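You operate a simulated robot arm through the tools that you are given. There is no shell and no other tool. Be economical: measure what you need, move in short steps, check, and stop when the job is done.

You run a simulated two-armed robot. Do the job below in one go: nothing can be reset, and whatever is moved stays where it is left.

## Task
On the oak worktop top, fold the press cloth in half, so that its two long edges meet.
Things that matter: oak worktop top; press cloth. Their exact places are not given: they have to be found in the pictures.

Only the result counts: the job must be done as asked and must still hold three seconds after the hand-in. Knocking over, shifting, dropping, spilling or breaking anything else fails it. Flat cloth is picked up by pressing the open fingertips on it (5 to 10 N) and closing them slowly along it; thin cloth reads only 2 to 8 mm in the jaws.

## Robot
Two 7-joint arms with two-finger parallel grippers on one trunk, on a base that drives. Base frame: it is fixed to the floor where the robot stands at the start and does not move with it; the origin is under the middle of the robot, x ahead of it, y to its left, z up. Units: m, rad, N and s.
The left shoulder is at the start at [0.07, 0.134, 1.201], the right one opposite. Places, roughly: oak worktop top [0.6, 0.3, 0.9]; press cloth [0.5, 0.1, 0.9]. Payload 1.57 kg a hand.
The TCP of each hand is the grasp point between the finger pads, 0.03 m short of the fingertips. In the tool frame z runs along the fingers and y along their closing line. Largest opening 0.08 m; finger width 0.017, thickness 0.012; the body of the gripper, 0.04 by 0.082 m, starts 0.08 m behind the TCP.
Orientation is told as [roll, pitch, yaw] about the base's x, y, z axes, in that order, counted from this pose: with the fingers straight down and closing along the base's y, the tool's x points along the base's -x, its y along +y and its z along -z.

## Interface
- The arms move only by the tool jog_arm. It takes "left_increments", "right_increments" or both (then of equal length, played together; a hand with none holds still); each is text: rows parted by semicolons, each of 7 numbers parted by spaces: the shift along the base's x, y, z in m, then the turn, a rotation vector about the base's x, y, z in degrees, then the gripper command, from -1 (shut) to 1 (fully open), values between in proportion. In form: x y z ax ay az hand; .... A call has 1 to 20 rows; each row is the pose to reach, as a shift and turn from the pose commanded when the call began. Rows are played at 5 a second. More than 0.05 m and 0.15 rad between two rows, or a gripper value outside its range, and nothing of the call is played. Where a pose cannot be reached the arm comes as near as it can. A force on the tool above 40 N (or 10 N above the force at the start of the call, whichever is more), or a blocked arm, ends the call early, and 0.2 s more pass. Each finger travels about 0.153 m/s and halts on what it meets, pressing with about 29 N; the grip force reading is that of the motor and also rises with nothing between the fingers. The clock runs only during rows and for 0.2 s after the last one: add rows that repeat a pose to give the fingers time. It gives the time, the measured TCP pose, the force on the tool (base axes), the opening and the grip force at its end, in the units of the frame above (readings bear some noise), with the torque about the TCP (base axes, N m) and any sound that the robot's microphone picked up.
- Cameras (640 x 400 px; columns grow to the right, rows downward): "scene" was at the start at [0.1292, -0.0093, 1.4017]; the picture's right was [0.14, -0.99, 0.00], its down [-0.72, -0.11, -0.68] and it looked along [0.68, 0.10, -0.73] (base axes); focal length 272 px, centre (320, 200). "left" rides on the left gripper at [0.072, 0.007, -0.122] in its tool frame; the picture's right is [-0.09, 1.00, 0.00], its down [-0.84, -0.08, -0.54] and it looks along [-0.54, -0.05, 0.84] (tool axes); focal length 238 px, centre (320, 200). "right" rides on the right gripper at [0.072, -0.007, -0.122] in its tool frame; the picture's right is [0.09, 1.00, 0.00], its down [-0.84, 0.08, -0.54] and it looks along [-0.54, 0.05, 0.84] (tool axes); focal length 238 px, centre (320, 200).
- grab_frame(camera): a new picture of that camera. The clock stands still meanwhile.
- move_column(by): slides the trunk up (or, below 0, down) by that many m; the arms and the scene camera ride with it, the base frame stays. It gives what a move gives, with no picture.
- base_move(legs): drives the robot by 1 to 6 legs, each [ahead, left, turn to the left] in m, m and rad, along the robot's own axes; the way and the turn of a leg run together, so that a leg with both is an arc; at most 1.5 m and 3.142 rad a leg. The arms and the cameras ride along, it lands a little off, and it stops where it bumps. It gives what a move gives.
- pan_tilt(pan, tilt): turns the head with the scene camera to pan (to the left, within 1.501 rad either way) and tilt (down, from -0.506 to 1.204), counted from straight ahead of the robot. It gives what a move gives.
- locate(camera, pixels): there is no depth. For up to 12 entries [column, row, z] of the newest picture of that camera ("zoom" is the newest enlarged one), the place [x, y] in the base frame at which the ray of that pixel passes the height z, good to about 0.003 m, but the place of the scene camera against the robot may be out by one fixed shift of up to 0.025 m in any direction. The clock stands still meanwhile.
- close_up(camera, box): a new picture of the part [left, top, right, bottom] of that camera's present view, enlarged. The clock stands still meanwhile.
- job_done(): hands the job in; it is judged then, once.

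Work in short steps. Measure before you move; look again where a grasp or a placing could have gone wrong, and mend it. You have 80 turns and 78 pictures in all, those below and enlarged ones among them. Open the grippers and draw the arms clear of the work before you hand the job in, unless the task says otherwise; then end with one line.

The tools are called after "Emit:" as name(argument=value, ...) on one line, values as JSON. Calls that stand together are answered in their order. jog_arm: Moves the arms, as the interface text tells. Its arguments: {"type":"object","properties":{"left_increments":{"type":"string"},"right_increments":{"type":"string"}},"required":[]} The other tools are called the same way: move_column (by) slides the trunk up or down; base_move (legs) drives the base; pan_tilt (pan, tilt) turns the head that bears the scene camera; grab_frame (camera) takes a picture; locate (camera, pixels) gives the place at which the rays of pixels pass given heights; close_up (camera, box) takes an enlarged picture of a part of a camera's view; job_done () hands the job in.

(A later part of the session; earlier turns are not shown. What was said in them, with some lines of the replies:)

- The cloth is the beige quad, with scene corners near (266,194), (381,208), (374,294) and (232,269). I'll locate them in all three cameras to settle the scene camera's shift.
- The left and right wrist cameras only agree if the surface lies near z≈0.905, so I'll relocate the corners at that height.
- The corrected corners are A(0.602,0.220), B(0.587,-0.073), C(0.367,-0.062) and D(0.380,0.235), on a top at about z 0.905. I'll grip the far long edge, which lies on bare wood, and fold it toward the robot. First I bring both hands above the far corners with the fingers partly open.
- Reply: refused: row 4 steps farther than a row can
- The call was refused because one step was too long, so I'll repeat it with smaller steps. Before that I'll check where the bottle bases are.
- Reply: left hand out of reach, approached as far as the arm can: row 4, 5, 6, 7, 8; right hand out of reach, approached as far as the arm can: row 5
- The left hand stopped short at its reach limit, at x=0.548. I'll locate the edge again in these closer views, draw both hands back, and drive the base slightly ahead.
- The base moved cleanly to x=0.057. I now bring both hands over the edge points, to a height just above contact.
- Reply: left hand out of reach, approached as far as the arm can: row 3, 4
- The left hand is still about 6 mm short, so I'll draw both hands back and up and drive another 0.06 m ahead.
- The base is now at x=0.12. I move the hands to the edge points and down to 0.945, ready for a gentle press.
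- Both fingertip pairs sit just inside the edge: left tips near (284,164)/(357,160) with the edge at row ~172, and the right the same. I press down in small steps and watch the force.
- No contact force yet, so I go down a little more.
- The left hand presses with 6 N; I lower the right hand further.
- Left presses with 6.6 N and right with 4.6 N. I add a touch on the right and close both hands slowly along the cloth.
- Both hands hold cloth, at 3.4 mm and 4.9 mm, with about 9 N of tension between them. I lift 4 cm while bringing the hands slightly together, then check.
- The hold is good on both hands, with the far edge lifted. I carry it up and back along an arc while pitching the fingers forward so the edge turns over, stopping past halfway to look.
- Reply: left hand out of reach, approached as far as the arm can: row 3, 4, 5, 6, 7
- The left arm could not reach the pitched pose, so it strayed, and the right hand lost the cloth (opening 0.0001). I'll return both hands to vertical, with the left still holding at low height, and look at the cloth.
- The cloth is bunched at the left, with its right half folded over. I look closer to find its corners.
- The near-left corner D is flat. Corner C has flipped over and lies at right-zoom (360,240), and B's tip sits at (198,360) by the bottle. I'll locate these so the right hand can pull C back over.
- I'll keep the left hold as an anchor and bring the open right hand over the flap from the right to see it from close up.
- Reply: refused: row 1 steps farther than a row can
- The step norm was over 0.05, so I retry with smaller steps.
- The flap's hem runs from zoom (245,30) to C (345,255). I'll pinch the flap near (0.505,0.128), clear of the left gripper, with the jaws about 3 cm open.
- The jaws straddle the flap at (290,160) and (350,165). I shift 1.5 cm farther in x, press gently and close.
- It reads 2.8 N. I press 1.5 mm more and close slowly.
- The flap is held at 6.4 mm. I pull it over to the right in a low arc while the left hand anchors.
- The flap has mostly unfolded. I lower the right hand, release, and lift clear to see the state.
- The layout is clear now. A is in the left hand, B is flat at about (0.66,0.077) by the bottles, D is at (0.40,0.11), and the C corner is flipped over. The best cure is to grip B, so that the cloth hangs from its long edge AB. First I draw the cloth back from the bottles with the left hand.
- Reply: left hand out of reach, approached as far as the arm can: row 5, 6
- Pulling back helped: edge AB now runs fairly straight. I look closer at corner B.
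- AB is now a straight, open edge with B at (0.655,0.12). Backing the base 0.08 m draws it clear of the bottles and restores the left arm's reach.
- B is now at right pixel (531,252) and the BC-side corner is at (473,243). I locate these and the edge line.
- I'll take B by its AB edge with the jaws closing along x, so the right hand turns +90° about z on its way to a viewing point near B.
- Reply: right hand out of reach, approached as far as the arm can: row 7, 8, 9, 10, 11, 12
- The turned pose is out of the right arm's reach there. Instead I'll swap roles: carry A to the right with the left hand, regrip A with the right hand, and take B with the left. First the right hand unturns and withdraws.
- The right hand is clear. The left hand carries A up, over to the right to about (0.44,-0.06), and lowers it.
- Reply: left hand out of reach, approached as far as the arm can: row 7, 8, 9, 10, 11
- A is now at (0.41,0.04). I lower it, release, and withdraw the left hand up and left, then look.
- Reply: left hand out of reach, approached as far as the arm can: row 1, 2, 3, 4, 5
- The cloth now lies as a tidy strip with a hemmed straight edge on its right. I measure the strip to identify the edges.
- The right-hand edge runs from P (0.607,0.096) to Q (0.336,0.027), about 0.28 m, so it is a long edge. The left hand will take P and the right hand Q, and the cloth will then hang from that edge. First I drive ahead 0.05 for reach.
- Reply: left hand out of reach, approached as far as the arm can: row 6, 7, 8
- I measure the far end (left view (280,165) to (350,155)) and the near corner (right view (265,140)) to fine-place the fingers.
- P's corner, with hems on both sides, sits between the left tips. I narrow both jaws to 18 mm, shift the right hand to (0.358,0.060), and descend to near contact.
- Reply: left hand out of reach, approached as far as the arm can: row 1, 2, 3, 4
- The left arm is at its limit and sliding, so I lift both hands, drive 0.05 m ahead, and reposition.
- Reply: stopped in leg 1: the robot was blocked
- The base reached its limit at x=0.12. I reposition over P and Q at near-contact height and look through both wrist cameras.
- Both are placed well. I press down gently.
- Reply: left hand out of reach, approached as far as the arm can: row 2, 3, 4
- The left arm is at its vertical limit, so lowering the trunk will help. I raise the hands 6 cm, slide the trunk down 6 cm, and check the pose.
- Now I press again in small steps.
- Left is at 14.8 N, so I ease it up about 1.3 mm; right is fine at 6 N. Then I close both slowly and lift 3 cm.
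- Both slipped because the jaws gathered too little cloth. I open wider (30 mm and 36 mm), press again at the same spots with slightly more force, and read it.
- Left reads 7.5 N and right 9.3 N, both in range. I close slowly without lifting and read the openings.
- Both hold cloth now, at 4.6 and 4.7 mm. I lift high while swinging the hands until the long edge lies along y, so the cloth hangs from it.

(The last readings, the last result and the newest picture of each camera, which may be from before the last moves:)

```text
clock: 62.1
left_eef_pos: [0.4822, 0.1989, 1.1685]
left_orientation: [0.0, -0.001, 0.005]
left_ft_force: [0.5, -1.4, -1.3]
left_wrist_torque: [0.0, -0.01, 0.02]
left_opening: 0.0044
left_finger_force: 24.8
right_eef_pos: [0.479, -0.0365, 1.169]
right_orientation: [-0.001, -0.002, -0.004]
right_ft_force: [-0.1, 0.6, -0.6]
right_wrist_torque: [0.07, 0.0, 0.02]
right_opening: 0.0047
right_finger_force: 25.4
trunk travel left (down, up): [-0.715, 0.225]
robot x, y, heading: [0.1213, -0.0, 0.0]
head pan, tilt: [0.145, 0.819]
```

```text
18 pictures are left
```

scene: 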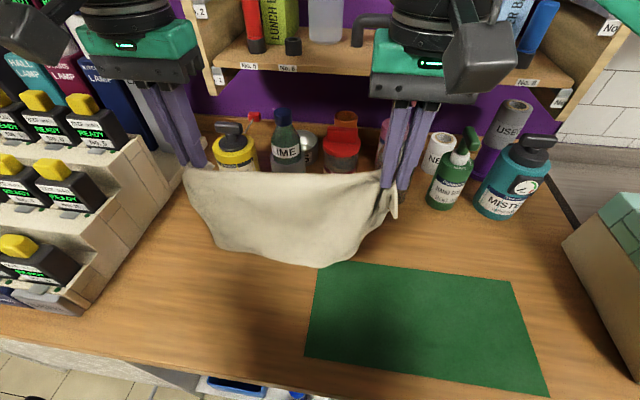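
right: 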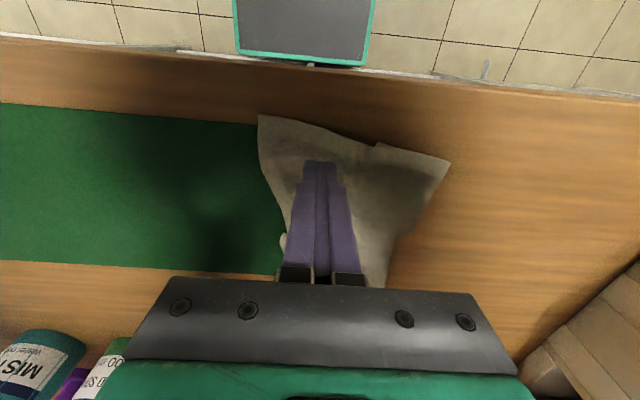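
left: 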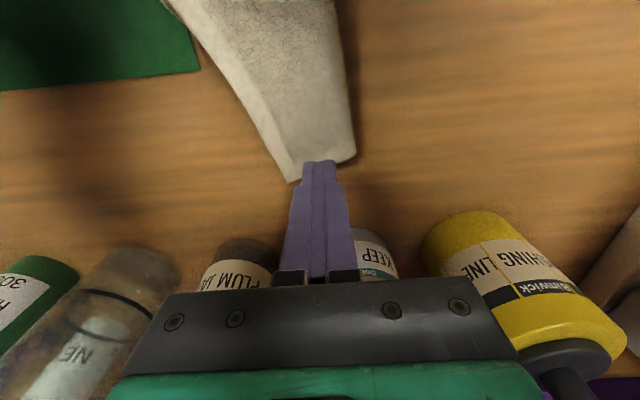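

The cloth hangs well from both hands. I take a close look to see whether it is fully opened.

Emit:
close_up(camera="scene", box=[160, 140, 420, 300])

Emit:
grab_frame(camera="right")

```text
2.46 times, centred on (290, 220) of scene
```

zoom: 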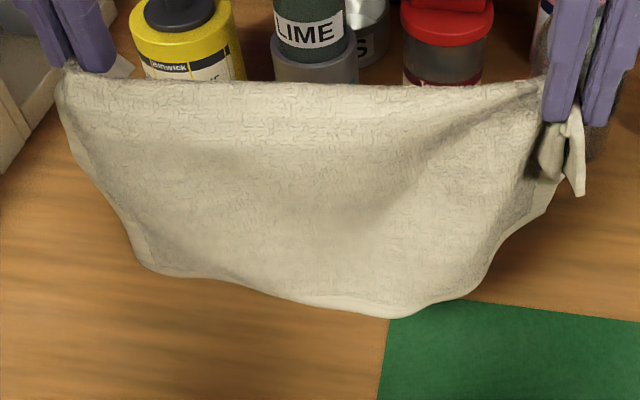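

```text
16 pictures are left
```

right: 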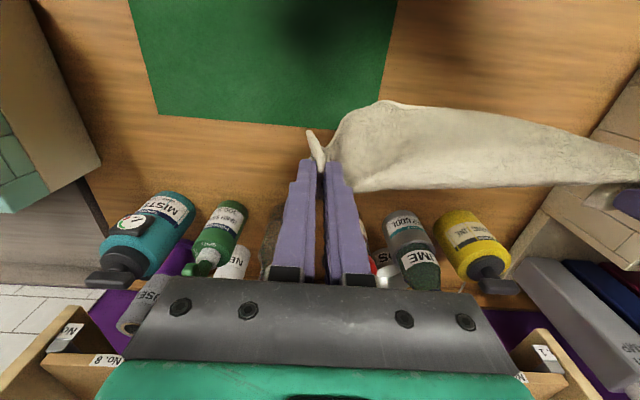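

It is a single open sheet whose hem hangs slightly behind the grips, toward +x, which suits laying it over. The plan is to touch the bottom edge down far away, draw the hands back to lay the lower half, then bring the top forward over it. I back the base for arm room and move the hands forward to x≈0.52.

Emit:
base_move(legs=[[-0.08, 0, 0]])

Emit:
jog_arm(left_increments="0.03 0 0 0 0 0 -1; 0.06 0 0 0 0 0 -1; 0.09 0 0 0 0 0 -1; 0.12 0 0 0 0 0 -1; 0.12 0 0 0 0 0 -1; 0.12 0 0 0 0 0 -1; 0.12 0 0 0 0 0 -1", right_increments="0.03 0 0 0 0 0 -1; 0.06 0 0 0 0 0 -1; 0.09 0 0 0 0 0 -1; 0.12 0 0 0 0 0 -1; 0.12 0 0 0 0 0 -1; 0.12 0 0 0 0 0 -1; 0.12 0 0 0 0 0 -1")

```text
clock: 63.2
left_eef_pos: [0.4006, 0.2007, 1.1679]
left_orientation: [0.0, 0.002, 0.006]
left_ft_force: [0.9, -1.0, -0.1]
left_wrist_torque: [-0.03, -0.03, 0.03]
left_opening: 0.0046
left_finger_force: 24.8
right_eef_pos: [0.3994, -0.0347, 1.1671]
right_orientation: [0.001, 0.002, -0.003]
right_ft_force: [0.3, 0.5, -0.1]
right_wrist_torque: [0.03, 0.05, 0.01]
right_opening: 0.0047
right_finger_force: 24.7
trunk travel left (down, up): [-0.715, 0.225]
robot x, y, heading: [0.0374, -0.0023, 0.003]
head pan, tilt: [0.145, 0.819]
```

```text
clock: 64.8
left_eef_pos: [0.519, 0.2008, 1.168]
left_orientation: [-0.001, 0.001, 0.005]
left_ft_force: [0.2, -1.1, 0.5]
left_wrist_torque: [0.03, 0.01, 0.0]
left_opening: 0.0042
left_finger_force: 25.0
right_eef_pos: [0.5181, -0.0356, 1.1666]
right_orientation: [0.0, 0.001, -0.002]
right_ft_force: [0.1, 1.2, -0.2]
right_wrist_torque: [0.01, 0.01, 0.04]
right_opening: 0.0046
right_finger_force: 25.3
trunk travel left (down, up): [-0.715, 0.225]
robot x, y, heading: [0.0375, 0.0014, 0.005]
head pan, tilt: [0.145, 0.819]
```

I lower until the bottom edge touches, then move back and down at 45° so the lower half is laid toward +x. Then I look.

Emit:
jog_arm(left_increments="0 0 -0.03 0 0 0 -1; 0 0 -0.048 0 0 0 -1; -0.01 0 -0.06 0 0 0 -1; -0.025 0 -0.073 0 0 0 -1; -0.04 0 -0.087 0 0 0 -1; -0.055 0 -0.101 0 0 0 -1; -0.07 0 -0.116 0 0 0 -1; -0.085 0 -0.13 0 0 0 -1; -0.1 0 -0.144 0 0 0 -1; -0.11 0 -0.153 0 0 0 -1; -0.11 0 -0.153 0 0 0 -1", right_increments="0 0 -0.03 0 0 0 -1; 0 0 -0.048 0 0 0 -1; -0.01 0 -0.06 0 0 0 -1; -0.025 0 -0.073 0 0 0 -1; -0.04 0 -0.087 0 0 0 -1; -0.055 0 -0.101 0 0 0 -1; -0.07 0 -0.116 0 0 0 -1; -0.085 0 -0.13 0 0 0 -1; -0.1 0 -0.144 0 0 0 -1; -0.11 0 -0.153 0 0 0 -1; -0.11 0 -0.153 0 0 0 -1")

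Emit:
grab_frame(camera="scene")

Emit:
grab_frame(camera="left")

```text
clock: 67.2
left_eef_pos: [0.409, 0.1982, 1.0141]
left_orientation: [0.0, 0.001, 0.006]
left_ft_force: [1.0, -0.6, -0.4]
left_wrist_torque: [0.05, -0.03, -0.01]
left_opening: 0.0044
left_finger_force: 24.8
right_eef_pos: [0.4083, -0.0353, 1.0163]
right_orientation: [0.0, -0.002, -0.001]
right_ft_force: [-0.4, 0.0, -0.1]
right_wrist_torque: [0.0, 0.02, 0.04]
right_opening: 0.0047
right_finger_force: 24.9
trunk travel left (down, up): [-0.715, 0.225]
robot x, y, heading: [0.0352, -0.0032, 0.004]
head pan, tilt: [0.145, 0.819]
```

```text
15 pictures are left
```

scene: 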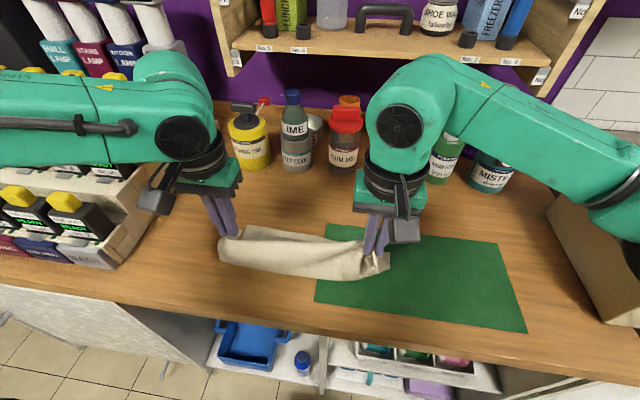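

```text
14 pictures are left
```

left: 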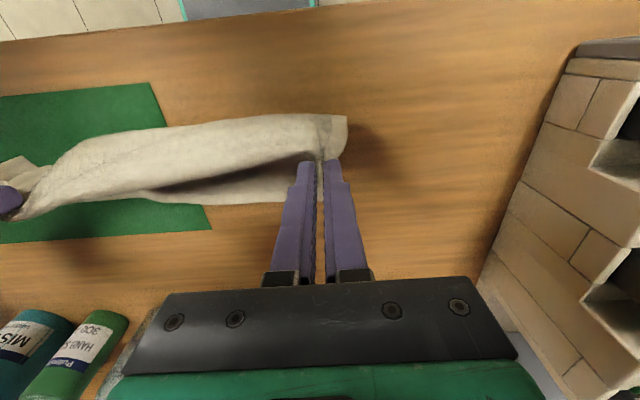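

In the left view the laid lower edge shows behind the hands at about rows 200–205. I locate it to see how much was laid.

Emit:
locate(camera="left", pixels=[[290, 203, 0.907], [240, 204, 0.907], [170, 200, 0.907], [300, 118, 0.93], [200, 125, 0.93]])

Emit:
close_up(camera="left", box=[0, 90, 360, 230])

```text
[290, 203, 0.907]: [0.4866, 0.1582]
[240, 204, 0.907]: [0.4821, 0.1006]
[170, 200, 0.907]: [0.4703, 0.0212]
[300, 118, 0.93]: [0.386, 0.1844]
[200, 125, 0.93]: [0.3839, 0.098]
```

```text
1.78 times, centred on (180, 160) of left
```

zoom: 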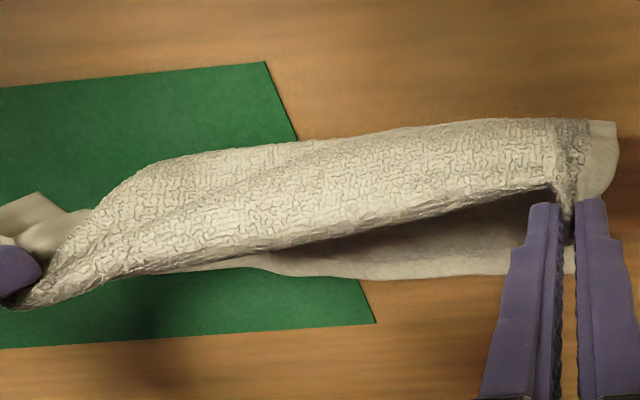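

The lower edge lies at x≈0.485 (left) to 0.475 (middle). I now bring the held edge up and over toward +x, descending with a slight backward draw so the hem trails flat. I look before releasing.

Emit:
jog_arm(left_increments="0.015 0 0 0 0 0 -1; 0.03 0 -0.01 0 0 0 -1; 0.045 0 -0.025 0 0 0 -1; 0.057 0 -0.045 0 0 0 -1; 0.052 0 -0.06 0 0 0 -1; 0.046 0 -0.072 0 0 0 -1; 0.046 0 -0.072 0 0 0 -1", right_increments="0.012 0 0 0 0 0 -1; 0.024 0 -0.01 0 0 0 -1; 0.036 0 -0.025 0 0 0 -1; 0.047 0 -0.045 0 0 0 -1; 0.042 0 -0.06 0 0 0 -1; 0.036 0 -0.072 0 0 0 -1; 0.036 0 -0.072 0 0 0 -1")

Emit:
close_up(camera="left", box=[0, 60, 400, 240])

```text
clock: 68.8
left_eef_pos: [0.4525, 0.2009, 0.9436]
left_orientation: [-0.001, 0.0, 0.004]
left_ft_force: [2.3, 0.3, 1.8]
left_wrist_torque: [0.0, 0.01, 0.03]
left_opening: 0.0044
left_finger_force: 24.9
right_eef_pos: [0.4437, -0.0358, 0.9456]
right_orientation: [0.001, -0.003, -0.001]
right_ft_force: [2.8, 1.6, 8.8]
right_wrist_torque: [0.04, -0.1, 0.0]
right_opening: 0.0049
right_finger_force: 25.3
trunk travel left (down, up): [-0.715, 0.225]
robot x, y, heading: [0.0386, -0.0019, 0.006]
head pan, tilt: [0.145, 0.819]
```

```text
1.60 times, centred on (200, 150) of left
```

zoom: 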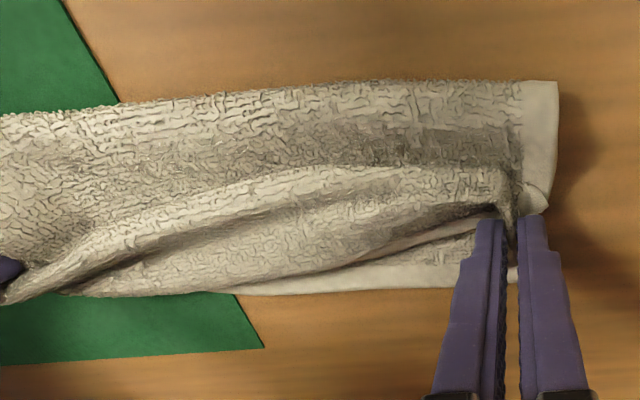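

It is lying well in half. I open both hands and lift straight up, then look at how the edges lie.

Emit:
jog_arm(left_increments="0 0 0 0 0 0 -0.7; 0 0 0 0 0 0 -0.4; 0 0 0.01 0 0 0 -0.3; 0 0 0.04 0 0 0 -0.3; 0 0.02 0.08 0 0 0 -0.3; -0.02 0.04 0.12 0 0 0 -0.3; -0.04 0.06 0.14 0 0 0 -0.3", right_increments="0 0 0 0 0 0 -0.7; 0 0 0 0 0 0 -0.4; 0 0 0.01 0 0 0 -0.3; 0 0 0.04 0 0 0 -0.3; 0 -0.02 0.08 0 0 0 -0.3; -0.02 -0.04 0.12 0 0 0 -0.3; -0.04 -0.06 0.14 0 0 0 -0.3")

Emit:
close_up(camera="scene", box=[190, 190, 440, 330])

Emit:
grab_frame(camera="right")

```text
clock: 70.4
left_eef_pos: [0.4126, 0.2622, 1.0824]
left_orientation: [0.001, -0.002, 0.005]
left_ft_force: [0.0, 0.7, 0.1]
left_wrist_torque: [-0.01, -0.03, 0.02]
left_opening: 0.028
left_finger_force: 0.0
right_eef_pos: [0.3996, -0.0979, 1.0862]
right_orientation: [-0.001, -0.003, -0.002]
right_ft_force: [-0.5, 0.1, 0.3]
right_wrist_torque: [-0.04, 0.01, 0.02]
right_opening: 0.0279
right_finger_force: 0.0
trunk travel left (down, up): [-0.715, 0.225]
robot x, y, heading: [0.0368, 0.0013, -0.001]
head pan, tilt: [0.145, 0.819]
```

```text
2.56 times, centred on (315, 260) of scene
```

zoom: 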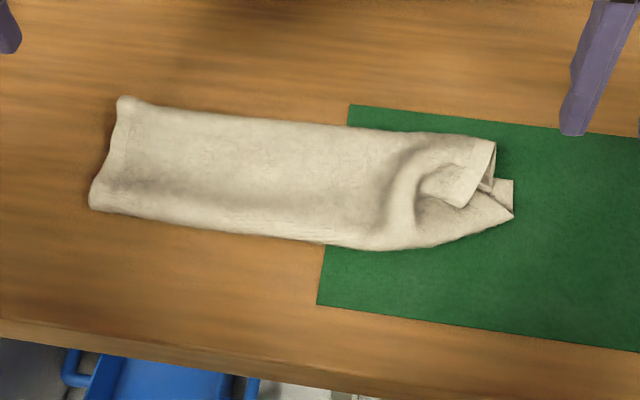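

```text
10 pictures are left
```

right: 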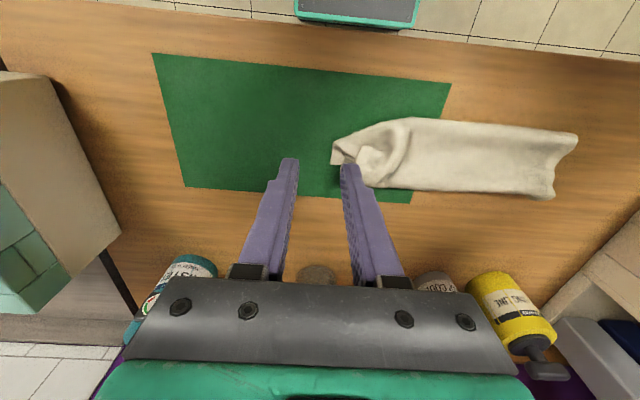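

The left two-thirds is neatly folded and the right end's top corner is crumpled. I look closer from the wrist cameras at the far edges and at that corner.

Emit:
close_up(camera="right", box=[310, 100, 600, 220])

Emit:
locate(camera="right", pixels=[[578, 135, 0.912], [553, 198, 0.91], [410, 190, 0.91], [365, 187, 0.92], [332, 163, 0.907], [333, 140, 0.91], [410, 118, 0.912], [375, 150, 0.92], [395, 180, 0.92]])

```text
2.21 times, centred on (455, 160) of right
```

zoom: 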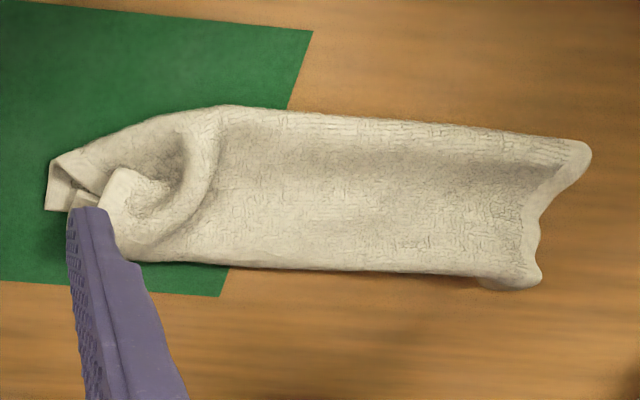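

```text
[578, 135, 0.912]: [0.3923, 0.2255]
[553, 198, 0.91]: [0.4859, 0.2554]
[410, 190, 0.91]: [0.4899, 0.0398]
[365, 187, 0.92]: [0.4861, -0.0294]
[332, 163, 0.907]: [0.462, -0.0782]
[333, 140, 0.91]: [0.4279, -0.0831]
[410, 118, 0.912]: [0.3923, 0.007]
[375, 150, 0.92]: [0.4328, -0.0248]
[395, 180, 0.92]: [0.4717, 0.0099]
```

The far edge of the top layer shows no hem, so about 3 cm of it is tucked under, and the right top corner is crumpled. I'll repinch the top layer about 5 cm inside the edge, lift so the strip hangs straight, and lay it again trailing toward +x. First I go over the pinch points.

Emit:
jog_arm(left_increments="0.006 -0.024 -0.01 0 0 0 -0.1; 0.012 -0.048 -0.02 0 0 0 -0.1; 0.019 -0.072 -0.04 0 0 0 -0.1; 0.019 -0.072 -0.08 0 0 0 -0.1; 0.019 -0.072 -0.117 0 0 0 -0.1; 0.019 -0.072 -0.13 0 0 0 -0.1; 0.019 -0.072 -0.135 0 0 0 -0.1", right_increments="0.01 0.03 -0.01 0 0 0 -0.1; 0.02 0.06 -0.02 0 0 0 -0.1; 0.035 0.098 -0.04 0 0 0 -0.1; 0.035 0.098 -0.08 0 0 0 -0.1; 0.035 0.098 -0.117 0 0 0 -0.1; 0.035 0.098 -0.13 0 0 0 -0.1; 0.035 0.098 -0.135 0 0 0 -0.1")

```text
clock: 72.0
left_eef_pos: [0.4337, 0.1888, 0.9481]
left_orientation: [0.0, 0.0, 0.006]
left_ft_force: [0.0, -0.2, -0.5]
left_wrist_torque: [0.02, 0.0, 0.02]
left_opening: 0.0362
left_finger_force: 0.0
right_eef_pos: [0.4366, 0.0017, 0.949]
right_orientation: [0.001, -0.003, -0.003]
right_ft_force: [0.1, 0.5, -0.8]
right_wrist_torque: [-0.01, -0.01, 0.0]
right_opening: 0.0363
right_finger_force: 0.1
trunk travel left (down, up): [-0.715, 0.225]
robot x, y, heading: [0.0388, 0.0002, 0.008]
head pan, tilt: [0.145, 0.819]
```

No contact yet, so I lower further in small steps.

Emit:
jog_arm(left_increments="0 0 -0.003 0 0 0 -0.1; 0 0 -0.006 0 0 0 -0.1; 0 0 -0.009 0 0 0 -0.1; 0 0 -0.011 0 0 0 -0.1; 0 0 -0.011 0 0 0 -0.1", right_increments="0 0 -0.003 0 0 0 -0.1; 0 0 -0.006 0 0 0 -0.1; 0 0 -0.009 0 0 0 -0.1; 0 0 -0.011 0 0 0 -0.1; 0 0 -0.011 0 0 0 -0.1")

```text
clock: 73.2
left_eef_pos: [0.4332, 0.1881, 0.9381]
left_orientation: [0.001, -0.003, 0.006]
left_ft_force: [0.3, -0.1, 1.4]
left_wrist_torque: [0.01, 0.01, -0.01]
left_opening: 0.0357
left_finger_force: 0.1
right_eef_pos: [0.4369, 0.0026, 0.9381]
right_orientation: [-0.001, -0.005, -0.002]
right_ft_force: [1.1, 0.4, 8.3]
right_wrist_torque: [-0.19, -0.05, 0.04]
right_opening: 0.0362
right_finger_force: 0.0
trunk travel left (down, up): [-0.715, 0.225]
robot x, y, heading: [0.037, -0.0033, 0.004]
head pan, tilt: [0.145, 0.819]
```

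Right is at 8.3 N and left needs about 2 mm more. I do that while closing slowly, then lift 2 cm.

Emit:
jog_arm(left_increments="0 0 -0.0012 0 0 0 -0.1; 0 0 -0.0018 0 0 0 -0.1; 0 0 -0.0018 0 0 0 -0.2; 0 0 -0.0018 0 0 0 -0.28; 0 0 -0.0018 0 0 0 -0.36; 0 0 -0.0018 0 0 0 -0.44; 0 0 -0.0018 0 0 0 -0.52; 0 0 -0.0018 0 0 0 -0.6; 0 0 -0.0018 0 0 0 -0.68; 0 0 -0.0018 0 0 0 -0.76; 0 0 -0.0018 0 0 0 -0.84; 0 0 -0.0018 0 0 0 -0.92; 0 0 -0.0018 0 0 0 -1; 0 0 -0.0018 0 0 0 -1; 0 0 -0.0018 0 0 0 -1; 0 0 0.01 0 0 0 -1; 0 0 0.025 0 0 0 -1; 0 0 0.025 0 0 0 -1", right_increments="0 0 0 0 0 0 -0.1; 0 0 0 0 0 0 -0.1; 0 0 0 0 0 0 -0.2; 0 0 0 0 0 0 -0.28; 0 0 0 0 0 0 -0.36; 0 0 0 0 0 0 -0.44; 0 0 0 0 0 0 -0.52; 0 0 0 0 0 0 -0.6; 0 0 0 0 0 0 -0.68; 0 0 0 0 0 0 -0.76; 0 0 0 0 0 0 -0.84; 0 0 0 0 0 0 -0.92; 0 0 0 0 0 0 -1; 0 0 0 0 0 0 -1; 0 0 0 0 0 0 -1; 0 0 0.01 0 0 0 -1; 0 0 0.025 0 0 0 -1; 0 0 0.025 0 0 0 -1")

```text
clock: 77.0
left_eef_pos: [0.4345, 0.19, 0.9627]
left_orientation: [0.002, 0.001, 0.005]
left_ft_force: [0.5, -6.3, -0.1]
left_wrist_torque: [-0.17, -0.02, 0.09]
left_opening: 0.0068
left_finger_force: 26.8
right_eef_pos: [0.4399, 0.0027, 0.9629]
right_orientation: [0.001, -0.001, -0.001]
right_ft_force: [-1.6, 6.4, -1.2]
right_wrist_torque: [0.19, 0.01, 0.0]
right_opening: 0.0046
right_finger_force: 24.9
trunk travel left (down, up): [-0.715, 0.225]
robot x, y, heading: [0.0378, -0.0057, 0.006]
head pan, tilt: [0.145, 0.819]
```

Both hold (6.8 and 4.6 mm). I raise them while moving forward, so the tucked strip hangs free, and look.

Emit:
jog_arm(left_increments="0 -0.004 0.015 0 0 0 -1; 0.005 -0.006 0.03 0 0 0 -1; 0.015 -0.006 0.045 0 0 0 -1; 0.025 -0.006 0.055 0 0 0 -1; 0.035 -0.006 0.055 0 0 0 -1; 0.035 -0.006 0.055 0 0 0 -1; 0.035 -0.006 0.055 0 0 0 -1", right_increments="0 0.004 0.015 0 0 0 -1; 0.005 0.006 0.03 0 0 0 -1; 0.015 0.006 0.045 0 0 0 -1; 0.025 0.006 0.055 0 0 0 -1; 0.035 0.006 0.055 0 0 0 -1; 0.035 0.006 0.055 0 0 0 -1; 0.035 0.006 0.055 0 0 0 -1")

Emit:
grab_frame(camera="left")

Emit:
close_up(camera="scene", box=[190, 190, 440, 330])

```text
clock: 78.6
left_eef_pos: [0.4691, 0.181, 1.0185]
left_orientation: [-0.003, 0.0, 0.006]
left_ft_force: [-0.5, -0.5, -0.2]
left_wrist_torque: [0.06, -0.03, -0.02]
left_opening: 0.0066
left_finger_force: 26.4
right_eef_pos: [0.4724, 0.0086, 1.0172]
right_orientation: [0.0, -0.002, -0.001]
right_ft_force: [-0.3, 0.6, -0.7]
right_wrist_torque: [-0.01, -0.01, 0.01]
right_opening: 0.0046
right_finger_force: 25.3
trunk travel left (down, up): [-0.715, 0.225]
robot x, y, heading: [0.0359, -0.0023, 0.005]
head pan, tilt: [0.145, 0.819]
```

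```text
8 pictures are left
```

left: 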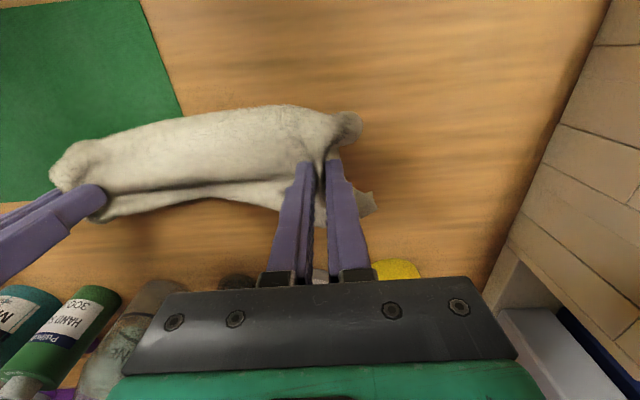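

```text
2.56 times, centred on (315, 260) of scene
```

zoom: 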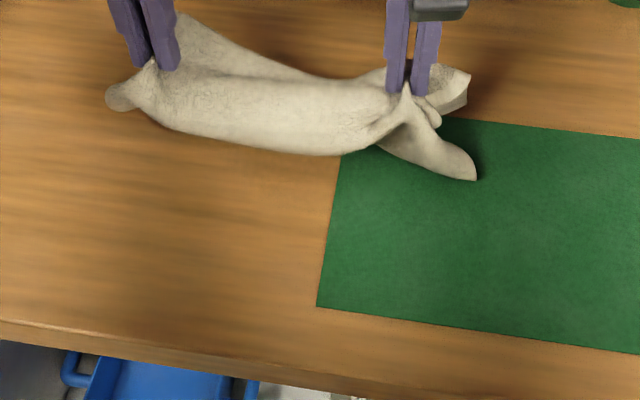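

The strip now hangs free behind the hands. I lower while drawing back toward -x so it trails out flat toward +x, then release and lift clear.

Emit:
jog_arm(left_increments="0.005 0 -0.012 0 0 0 -1; -0.005 0 -0.025 0 0 0 -1; -0.02 0 -0.037 0 0 0 -1; -0.033 0 -0.05 0 0 0 -1; -0.046 0 -0.062 0 0 0 -1; -0.06 0 -0.075 0 0 0 -1; -0.06 0 -0.075 0 0 0 -1; -0.06 0 -0.075 0 0 0 -0.6; -0.06 0 -0.075 0 0 0 -0.3; -0.06 0 -0.05 0 0 0 -0.3; -0.06 0.01 -0.01 0 0 0 -0.3; -0.06 0.03 0.03 0 0 0 -0.3; -0.06 0.06 0.06 0 0 0 -0.3; -0.06 0.08 0.09 0 0 0 -0.3", right_increments="0.005 0 -0.012 0 0 0 -1; -0.005 0 -0.025 0 0 0 -1; -0.02 0 -0.037 0 0 0 -1; -0.033 0 -0.05 0 0 0 -1; -0.046 0 -0.062 0 0 0 -1; -0.06 0 -0.075 0 0 0 -1; -0.06 0 -0.075 0 0 0 -1; -0.06 0 -0.075 0 0 0 -0.6; -0.06 0 -0.075 0 0 0 -0.3; -0.06 0 -0.05 0 0 0 -0.3; -0.06 -0.01 -0.01 0 0 0 -0.3; -0.06 -0.03 0.03 0 0 0 -0.3; -0.06 -0.06 0.06 0 0 0 -0.3; -0.06 -0.08 0.09 0 0 0 -0.3")

Emit:
close_up(camera="scene", box=[200, 190, 420, 330])

```text
clock: 81.6
left_eef_pos: [0.4048, 0.2604, 1.109]
left_orientation: [0.0, -0.001, 0.005]
left_ft_force: [0.7, 0.6, -0.4]
left_wrist_torque: [0.0, -0.03, 0.01]
left_opening: 0.0278
left_finger_force: 0.0
right_eef_pos: [0.4107, -0.0723, 1.1063]
right_orientation: [0.0, -0.002, -0.001]
right_ft_force: [-0.4, -0.2, -0.4]
right_wrist_torque: [0.0, -0.03, -0.03]
right_opening: 0.0279
right_finger_force: 0.1
trunk travel left (down, up): [-0.715, 0.225]
robot x, y, heading: [0.0381, -0.0027, 0.004]
head pan, tilt: [0.145, 0.819]
```

```text
2.86 times, centred on (310, 260) of scene
```

zoom: 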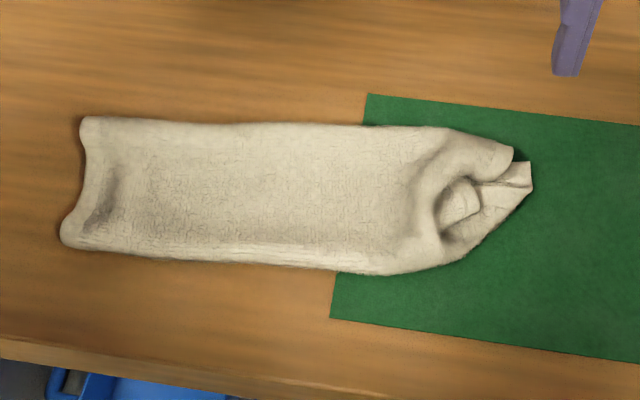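

The hem still seems tucked under. A better way is to pinch on the half line (the crease side), lift so both halves drape down under gravity, and lay them down together. I locate the crease and the ends.

Emit:
locate(camera="zoom", pixels=[[68, 244, 0.91], [200, 258, 0.91], [300, 264, 0.91], [390, 272, 0.91], [450, 258, 0.91], [530, 188, 0.907], [88, 118, 0.91], [240, 123, 0.91], [440, 127, 0.915], [512, 150, 0.912]])

```text
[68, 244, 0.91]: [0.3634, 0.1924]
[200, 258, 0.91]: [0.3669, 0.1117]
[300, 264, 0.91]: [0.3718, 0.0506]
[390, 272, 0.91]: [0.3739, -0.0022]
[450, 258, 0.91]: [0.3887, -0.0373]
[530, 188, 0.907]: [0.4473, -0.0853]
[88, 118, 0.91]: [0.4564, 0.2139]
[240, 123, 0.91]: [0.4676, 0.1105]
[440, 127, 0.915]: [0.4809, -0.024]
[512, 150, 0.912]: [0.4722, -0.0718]
```

The crease sits at x≈0.378 (left) and 0.39 (right) after correcting the scene shift. I move over half-line points at (0.394,0.19) and (0.405,-0.008) and down to near contact.

Emit:
jog_arm(left_increments="-0.005 -0.03 -0.02 0 0 0 -0.1; -0.011 -0.06 -0.04 0 0 0 -0.1; -0.011 -0.07 -0.08 0 0 0 -0.1; -0.011 -0.07 -0.12 0 0 0 -0.1; -0.011 -0.07 -0.155 0 0 0 -0.1; -0.011 -0.07 -0.166 0 0 0 -0.1; -0.011 -0.07 -0.169 0 0 0 -0.1; -0.011 -0.07 -0.171 0 0 0 -0.1; -0.011 -0.07 -0.171 0 0 0 -0.1", right_increments="-0.003 0.03 -0.02 0 0 0 -0.1; -0.006 0.055 -0.04 0 0 0 -0.1; -0.006 0.064 -0.08 0 0 0 -0.1; -0.006 0.064 -0.12 0 0 0 -0.1; -0.006 0.064 -0.155 0 0 0 -0.1; -0.006 0.064 -0.163 0 0 0 -0.1; -0.006 0.064 -0.166 0 0 0 -0.1; -0.006 0.064 -0.168 0 0 0 -0.1; -0.006 0.064 -0.168 0 0 0 -0.1")

```text
clock: 83.6
left_eef_pos: [0.3967, 0.1927, 0.9385]
left_orientation: [0.001, 0.0, 0.005]
left_ft_force: [0.4, -0.8, 2.5]
left_wrist_torque: [0.02, 0.01, 0.06]
left_opening: 0.0361
left_finger_force: 0.0
right_eef_pos: [0.4058, -0.0095, 0.9403]
right_orientation: [0.0, -0.001, -0.002]
right_ft_force: [0.3, 0.3, 0.5]
right_wrist_torque: [0.02, 0.02, 0.03]
right_opening: 0.036
right_finger_force: 0.2
trunk travel left (down, up): [-0.715, 0.225]
robot x, y, heading: [0.0327, -0.0012, 0.004]
head pan, tilt: [0.145, 0.819]
```

Left is at 2.5 N and right barely touches. I press a little more and close slowly.

Emit:
jog_arm(left_increments="0 0 -0.0006 0 0 0 -0.1; 0 0 -0.0012 0 0 0 -0.1; 0 0 -0.0012 0 0 0 -0.2; 0 0 -0.0012 0 0 0 -0.28; 0 0 -0.0012 0 0 0 -0.36; 0 0 -0.0012 0 0 0 -0.44; 0 0 -0.0012 0 0 0 -0.52; 0 0 -0.0012 0 0 0 -0.6; 0 0 -0.0012 0 0 0 -0.68; 0 0 -0.0012 0 0 0 -0.76; 0 0 -0.0012 0 0 0 -0.84; 0 0 -0.0012 0 0 0 -0.92; 0 0 -0.0012 0 0 0 -1; 0 0 -0.0012 0 0 0 -1; 0 0 -0.0012 0 0 0 -1", right_increments="0 0 -0.002 0 0 0 -0.1; 0 0 -0.0038 0 0 0 -0.1; 0 0 -0.0038 0 0 0 -0.2; 0 0 -0.0038 0 0 0 -0.28; 0 0 -0.0038 0 0 0 -0.36; 0 0 -0.0038 0 0 0 -0.44; 0 0 -0.0038 0 0 0 -0.52; 0 0 -0.0038 0 0 0 -0.6; 0 0 -0.0038 0 0 0 -0.68; 0 0 -0.0038 0 0 0 -0.76; 0 0 -0.0038 0 0 0 -0.84; 0 0 -0.0038 0 0 0 -0.92; 0 0 -0.0038 0 0 0 -1; 0 0 -0.0038 0 0 0 -1; 0 0 -0.0038 0 0 0 -1")

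```text
clock: 86.8
left_eef_pos: [0.3969, 0.1929, 0.9374]
left_orientation: [0.002, -0.002, 0.002]
left_ft_force: [1.3, -7.5, 5.4]
left_wrist_torque: [-0.23, -0.04, 0.09]
left_opening: 0.0068
left_finger_force: 26.2
right_eef_pos: [0.4053, -0.008, 0.9376]
right_orientation: [0.0, 0.0, -0.002]
right_ft_force: [-0.1, 7.6, 3.0]
right_wrist_torque: [0.17, 0.0, 0.1]
right_opening: 0.0068
right_finger_force: 26.8
trunk travel left (down, up): [-0.715, 0.225]
robot x, y, heading: [0.0377, -0.0035, 0.004]
head pan, tilt: [0.145, 0.819]
```

Both hold 6.8 mm. I lift to about 20 cm above the top, with a small shake, so both halves hang, then look.

Emit:
jog_arm(left_increments="0 -0.003 0.03 0 0 0 -1; 0.015 -0.004 0.07 0 0 0 -1; 0.03 -0.004 0.11 0 0 0 -1; 0.045 -0.004 0.15 0 0 0 -1; 0.06 -0.004 0.19 0 0 0 -1; 0.06 -0.004 0.22 0 0 0 -1; 0.06 -0.004 0.19 0 0 0 -1; 0.06 -0.004 0.22 0 0 0 -1; 0.06 -0.004 0.19 0 0 0 -1; 0.06 -0.004 0.21 0 0 0 -1; 0.06 -0.004 0.21 0 0 0 -1; 0.06 -0.004 0.21 0 0 0 -1", right_increments="0 0.003 0.03 0 0 0 -1; 0.015 0.004 0.07 0 0 0 -1; 0.03 0.004 0.11 0 0 0 -1; 0.045 0.004 0.15 0 0 0 -1; 0.06 0.004 0.19 0 0 0 -1; 0.06 0.004 0.22 0 0 0 -1; 0.06 0.004 0.19 0 0 0 -1; 0.06 0.004 0.22 0 0 0 -1; 0.06 0.004 0.19 0 0 0 -1; 0.06 0.004 0.21 0 0 0 -1; 0.06 0.004 0.21 0 0 0 -1; 0.06 0.004 0.21 0 0 0 -1")

Emit:
close_up(camera="scene", box=[180, 120, 420, 290])

Emit:
grab_frame(camera="right")

```text
clock: 89.4
left_eef_pos: [0.4572, 0.1905, 1.1453]
left_orientation: [0.001, 0.0, 0.007]
left_ft_force: [-0.3, -0.3, 0.4]
left_wrist_torque: [0.01, 0.01, 0.02]
left_opening: 0.0068
left_finger_force: 26.4
right_eef_pos: [0.4678, -0.0049, 1.1471]
right_orientation: [0.0, 0.001, -0.004]
right_ft_force: [0.3, 1.3, -0.6]
right_wrist_torque: [-0.03, 0.01, 0.04]
right_opening: 0.0065
right_finger_force: 26.2
trunk travel left (down, up): [-0.715, 0.225]
robot x, y, heading: [0.0365, -0.0049, 0.003]
head pan, tilt: [0.145, 0.819]
```

```text
2.35 times, centred on (300, 205) of scene
```

zoom: 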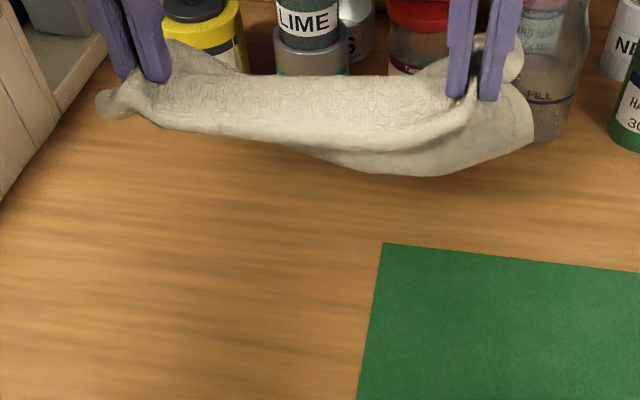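

```text
4 pictures are left
```

right: 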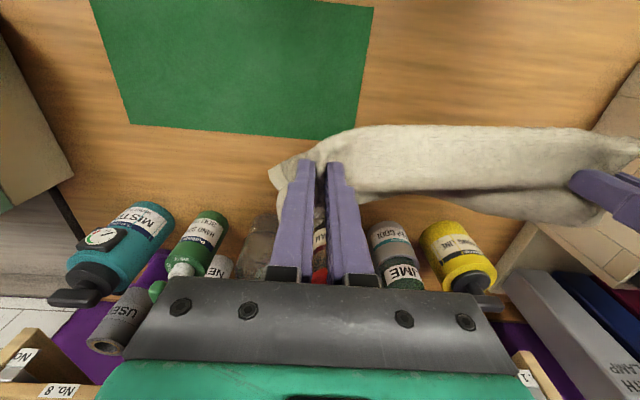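

The cloth now drapes with a flap on either side of the held half line. I lower it forward to x≈0.52, lay it back toward -x so both halves trail together, draw 3 cm to straighten, and release.

Emit:
jog_arm(left_increments="0.03 0 -0.03 0 0 0 -1; 0.06 0 -0.06 0 0 0 -1; 0.06 0 -0.09 0 0 0 -1; 0.055 0 -0.1 0 0 0 -1; 0.037 0 -0.118 0 0 0 -1; 0.019 0 -0.136 0 0 0 -1; 0.001 0 -0.154 0 0 0 -1; -0.017 0 -0.172 0 0 0 -1; -0.035 0 -0.188 0 0 0 -1; -0.053 0 -0.2 0 0 0 -1; -0.068 0 -0.202 0 0 0 -1; -0.083 0 -0.203 0 0 0 -1; -0.083 0 -0.203 0 0 0 -1; -0.083 0 -0.203 0 0 0 -0.6; -0.083 0 -0.203 0 0 0 -0.2; -0.083 0 -0.18 0 0 0 -0.1; -0.083 0.01 -0.14 0 0 0 -0.1; -0.083 0.04 -0.11 0 0 0 -0.1; -0.083 0.07 -0.08 0 0 0 -0.1", right_increments="0.03 0 -0.03 0 0 0 -1; 0.055 0 -0.06 0 0 0 -1; 0.055 0 -0.09 0 0 0 -1; 0.05 0 -0.1 0 0 0 -1; 0.032 0 -0.118 0 0 0 -1; 0.014 0 -0.136 0 0 0 -1; -0.004 0 -0.154 0 0 0 -1; -0.022 0 -0.172 0 0 0 -1; -0.04 0 -0.188 0 0 0 -1; -0.058 0 -0.2 0 0 0 -1; -0.073 0 -0.202 0 0 0 -1; -0.088 0 -0.203 0 0 0 -1; -0.088 0 -0.203 0 0 0 -1; -0.088 0 -0.203 0 0 0 -0.6; -0.088 0 -0.203 0 0 0 -0.2; -0.088 0 -0.18 0 0 0 -0.1; -0.088 -0.01 -0.14 0 0 0 -0.1; -0.088 -0.04 -0.11 0 0 0 -0.1; -0.088 -0.08 -0.08 0 0 0 -0.1")

Emit:
close_up(camera="scene", box=[200, 190, 420, 330])

```text
clock: 93.4
left_eef_pos: [0.3718, 0.2584, 1.066]
left_orientation: [0.002, 0.0, 0.006]
left_ft_force: [0.3, -0.4, -0.6]
left_wrist_torque: [-0.03, -0.04, -0.02]
left_opening: 0.0357
left_finger_force: 0.0
right_eef_pos: [0.3775, -0.0839, 1.0681]
right_orientation: [0.001, -0.002, -0.003]
right_ft_force: [-0.3, 0.6, 0.1]
right_wrist_torque: [0.0, 0.01, 0.01]
right_opening: 0.036
right_finger_force: 0.2
trunk travel left (down, up): [-0.715, 0.225]
robot x, y, heading: [0.0353, 0.0002, 0.007]
head pan, tilt: [0.145, 0.819]
```

```text
2.86 times, centred on (310, 260) of scene
```

zoom: 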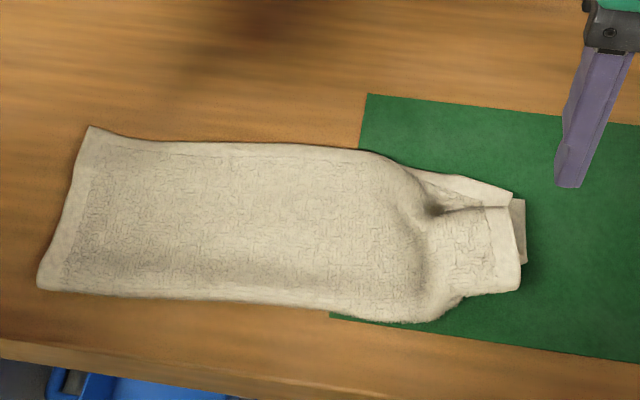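

Now the hem shows along the far edge and both halves lie together. A pleat remains near the right end at about zoom (430,210). I locate the outline to plan smoothing it with a fingertip drag.

Emit:
locate(camera="zoom", pixels=[[88, 127, 0.907], [38, 285, 0.907], [300, 143, 0.907], [370, 150, 0.91], [512, 193, 0.908], [522, 290, 0.908], [430, 322, 0.91], [300, 303, 0.91], [430, 210, 0.912], [488, 240, 0.91], [525, 262, 0.907], [525, 200, 0.907]])

```text
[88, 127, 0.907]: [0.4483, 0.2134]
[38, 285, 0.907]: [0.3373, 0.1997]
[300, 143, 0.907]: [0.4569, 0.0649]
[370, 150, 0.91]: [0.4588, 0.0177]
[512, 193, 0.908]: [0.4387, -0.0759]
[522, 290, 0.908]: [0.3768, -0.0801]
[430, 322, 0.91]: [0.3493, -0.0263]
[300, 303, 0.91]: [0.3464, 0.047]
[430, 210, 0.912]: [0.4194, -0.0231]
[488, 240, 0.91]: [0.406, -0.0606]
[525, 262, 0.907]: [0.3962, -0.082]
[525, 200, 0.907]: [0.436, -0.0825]
```

The left and middle measure 0.110–0.112 m wide, exactly half of the cloth, so the long edges meet there. Only the right end is pleated in x (0.062 wide). I'll pinch its crease corner near (0.400,-0.034) and draw it gently toward -x.

Emit:
jog_arm(right_increments="0.01 0.025 -0.03 0 0 0 -0.25; 0.0225 0.05 -0.06 0 0 0 -0.25; 0.0225 0.05 -0.1 0 0 0 -0.25; 0.0225 0.05 -0.123 0 0 0 -0.25; 0.0225 0.05 -0.128 0 0 0 -0.25; 0.0225 0.05 -0.131 0 0 0 -0.25; 0.0225 0.05 -0.131 0 0 0 -0.25")

```text
clock: 95.0
left_eef_pos: [0.3721, 0.2578, 1.0669]
left_orientation: [0.001, -0.001, 0.006]
left_ft_force: [0.6, 0.3, -0.3]
left_wrist_torque: [-0.03, -0.01, 0.0]
left_opening: 0.0361
left_finger_force: 0.0
right_eef_pos: [0.3988, -0.0334, 0.9365]
right_orientation: [-0.002, -0.007, -0.002]
right_ft_force: [-0.2, 0.7, 19.5]
right_wrist_torque: [-0.12, 0.0, 0.01]
right_opening: 0.0295
right_finger_force: 0.0
trunk travel left (down, up): [-0.715, 0.225]
robot x, y, heading: [0.0365, 0.001, 0.004]
head pan, tilt: [0.145, 0.819]
```

It presses at 19.5 N, so I ease up 1.8 mm, close slowly, and lift slightly, reading the opening before I pull.

Emit:
jog_arm(right_increments="0 0 0.0018 0 0 0 -0.25; 0 0 0.0018 0 0 0 -0.33; 0 0 0.0018 0 0 0 -0.41; 0 0 0.0018 0 0 0 -0.49; 0 0 0.0018 0 0 0 -0.57; 0 0 0.0018 0 0 0 -0.65; 0 0 0.0018 0 0 0 -0.73; 0 0 0.0018 0 0 0 -0.81; 0 0 0.0018 0 0 0 -0.89; 0 0 0.0018 0 0 0 -1; 0 0 0.0018 0 0 0 -1; 0 0 0.0018 0 0 0 -1; 0 0 0.014 0 0 0 -1; 0 0 0.014 0 0 0 -1")

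```text
clock: 98.0
left_eef_pos: [0.3743, 0.2588, 1.0658]
left_orientation: [0.0, -0.002, 0.006]
left_ft_force: [-0.9, -0.2, -0.4]
left_wrist_torque: [0.0, 0.03, 0.01]
left_opening: 0.0361
left_finger_force: 0.1
right_eef_pos: [0.401, -0.033, 0.9503]
right_orientation: [0.001, -0.001, -0.002]
right_ft_force: [-0.8, 0.9, -0.2]
right_wrist_torque: [0.02, 0.01, 0.02]
right_opening: 0.0072
right_finger_force: 26.8
trunk travel left (down, up): [-0.715, 0.225]
robot x, y, heading: [0.0362, -0.0013, -0.001]
head pan, tilt: [0.145, 0.819]
```

Held at 7.2 mm. I draw it 3 cm toward -x and 1 cm toward -y, lower, release, and lift clear.

Emit:
jog_arm(right_increments="-0.01 -0.004 0.006 0 0 0 -1; -0.02 -0.008 0.006 0 0 0 -1; -0.03 -0.01 0.004 0 0 0 -1; -0.03 -0.01 -0.006 0 0 0 -1; -0.03 -0.01 -0.01 0 0 0 -1; -0.03 -0.01 -0.01 0 0 0 -0.6; -0.03 -0.01 -0.01 0 0 0 -0.2; -0.03 -0.01 0.01 0 0 0 -0.1; -0.03 -0.02 0.05 0 0 0 -0.1; -0.03 -0.05 0.09 0 0 0 -0.1; -0.03 -0.09 0.11 0 0 0 -0.1; -0.03 -0.13 0.12 0 0 0 -0.1")

Emit:
close_up(camera="scene", box=[200, 190, 420, 330])

```text
clock: 100.6
left_eef_pos: [0.3735, 0.2574, 1.066]
left_orientation: [0.001, -0.003, 0.004]
left_ft_force: [0.2, -0.1, 0.9]
left_wrist_torque: [0.01, 0.0, 0.01]
left_opening: 0.036
left_finger_force: 0.0
right_eef_pos: [0.3703, -0.1643, 1.0732]
right_orientation: [0.003, -0.002, 0.0]
right_ft_force: [0.1, 0.8, -0.1]
right_wrist_torque: [0.02, 0.0, -0.01]
right_opening: 0.0359
right_finger_force: 0.0
trunk travel left (down, up): [-0.715, 0.225]
robot x, y, heading: [0.0363, -0.0041, 0.007]
head pan, tilt: [0.145, 0.819]
```

```text
2.86 times, centred on (310, 260) of scene
```

zoom: 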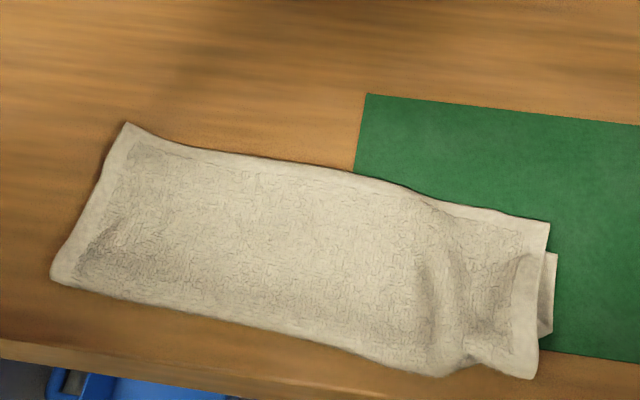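

The right end is now open and flat. The hem is visible along the whole far edge, the layers' right corners are within about 1 cm, and the green mat has not moved. I open the grippers and raise the arms clear.

Emit:
jog_arm(left_increments="0 0.01 0.03 0 0 0 1; 0 0.02 0.06 0 0 0 1; 0 0.02 0.06 0 0 0 1", right_increments="0 -0.01 0.03 0 0 0 1; 0 -0.02 0.06 0 0 0 1; 0 -0.02 0.06 0 0 0 1")

Emit:
grab_frame(camera="scene")

```text
clock: 101.4
left_eef_pos: [0.3748, 0.2798, 1.1246]
left_orientation: [-0.002, 0.001, 0.005]
left_ft_force: [0.6, -0.6, -0.3]
left_wrist_torque: [-0.01, 0.02, 0.0]
left_opening: 0.0799
left_finger_force: 0.0
right_eef_pos: [0.3722, -0.1852, 1.132]
right_orientation: [-0.001, 0.0, -0.002]
right_ft_force: [0.0, 0.1, 0.7]
right_wrist_torque: [-0.01, 0.04, 0.0]
right_opening: 0.08
right_finger_force: 0.1
trunk travel left (down, up): [-0.715, 0.225]
robot x, y, heading: [0.0384, 0.0036, 0.006]
head pan, tilt: [0.145, 0.819]
```

```text
1 pictures are left
```

scene: 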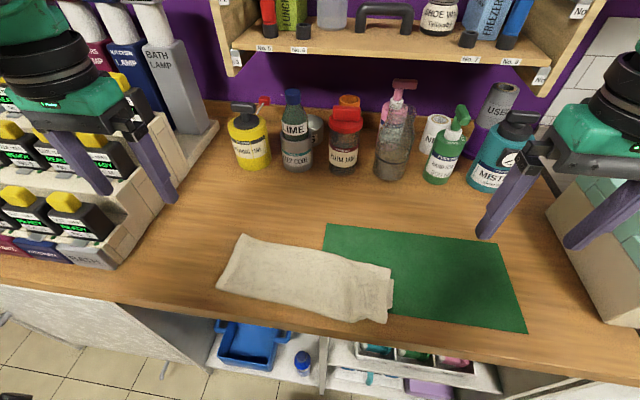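

The cloth lies folded lengthwise on the worktop, everything else is in place, and the arms are clear, so I hand in.

Emit:
job_done()

```text
The job is handed in.
```

I folded the press cloth in half on the oak worktop with its long edges together, and handed the job in. It measured 0.110–0.112 m wide, half the cloth, over the left and middle. The right end was smoothed afterwards, where the two layers' corners looked about 1 cm apart. The lower layer's long edge is hidden under the top one, so I judged that it meets from the width. The mat and bottles look unmoved in the last picture.
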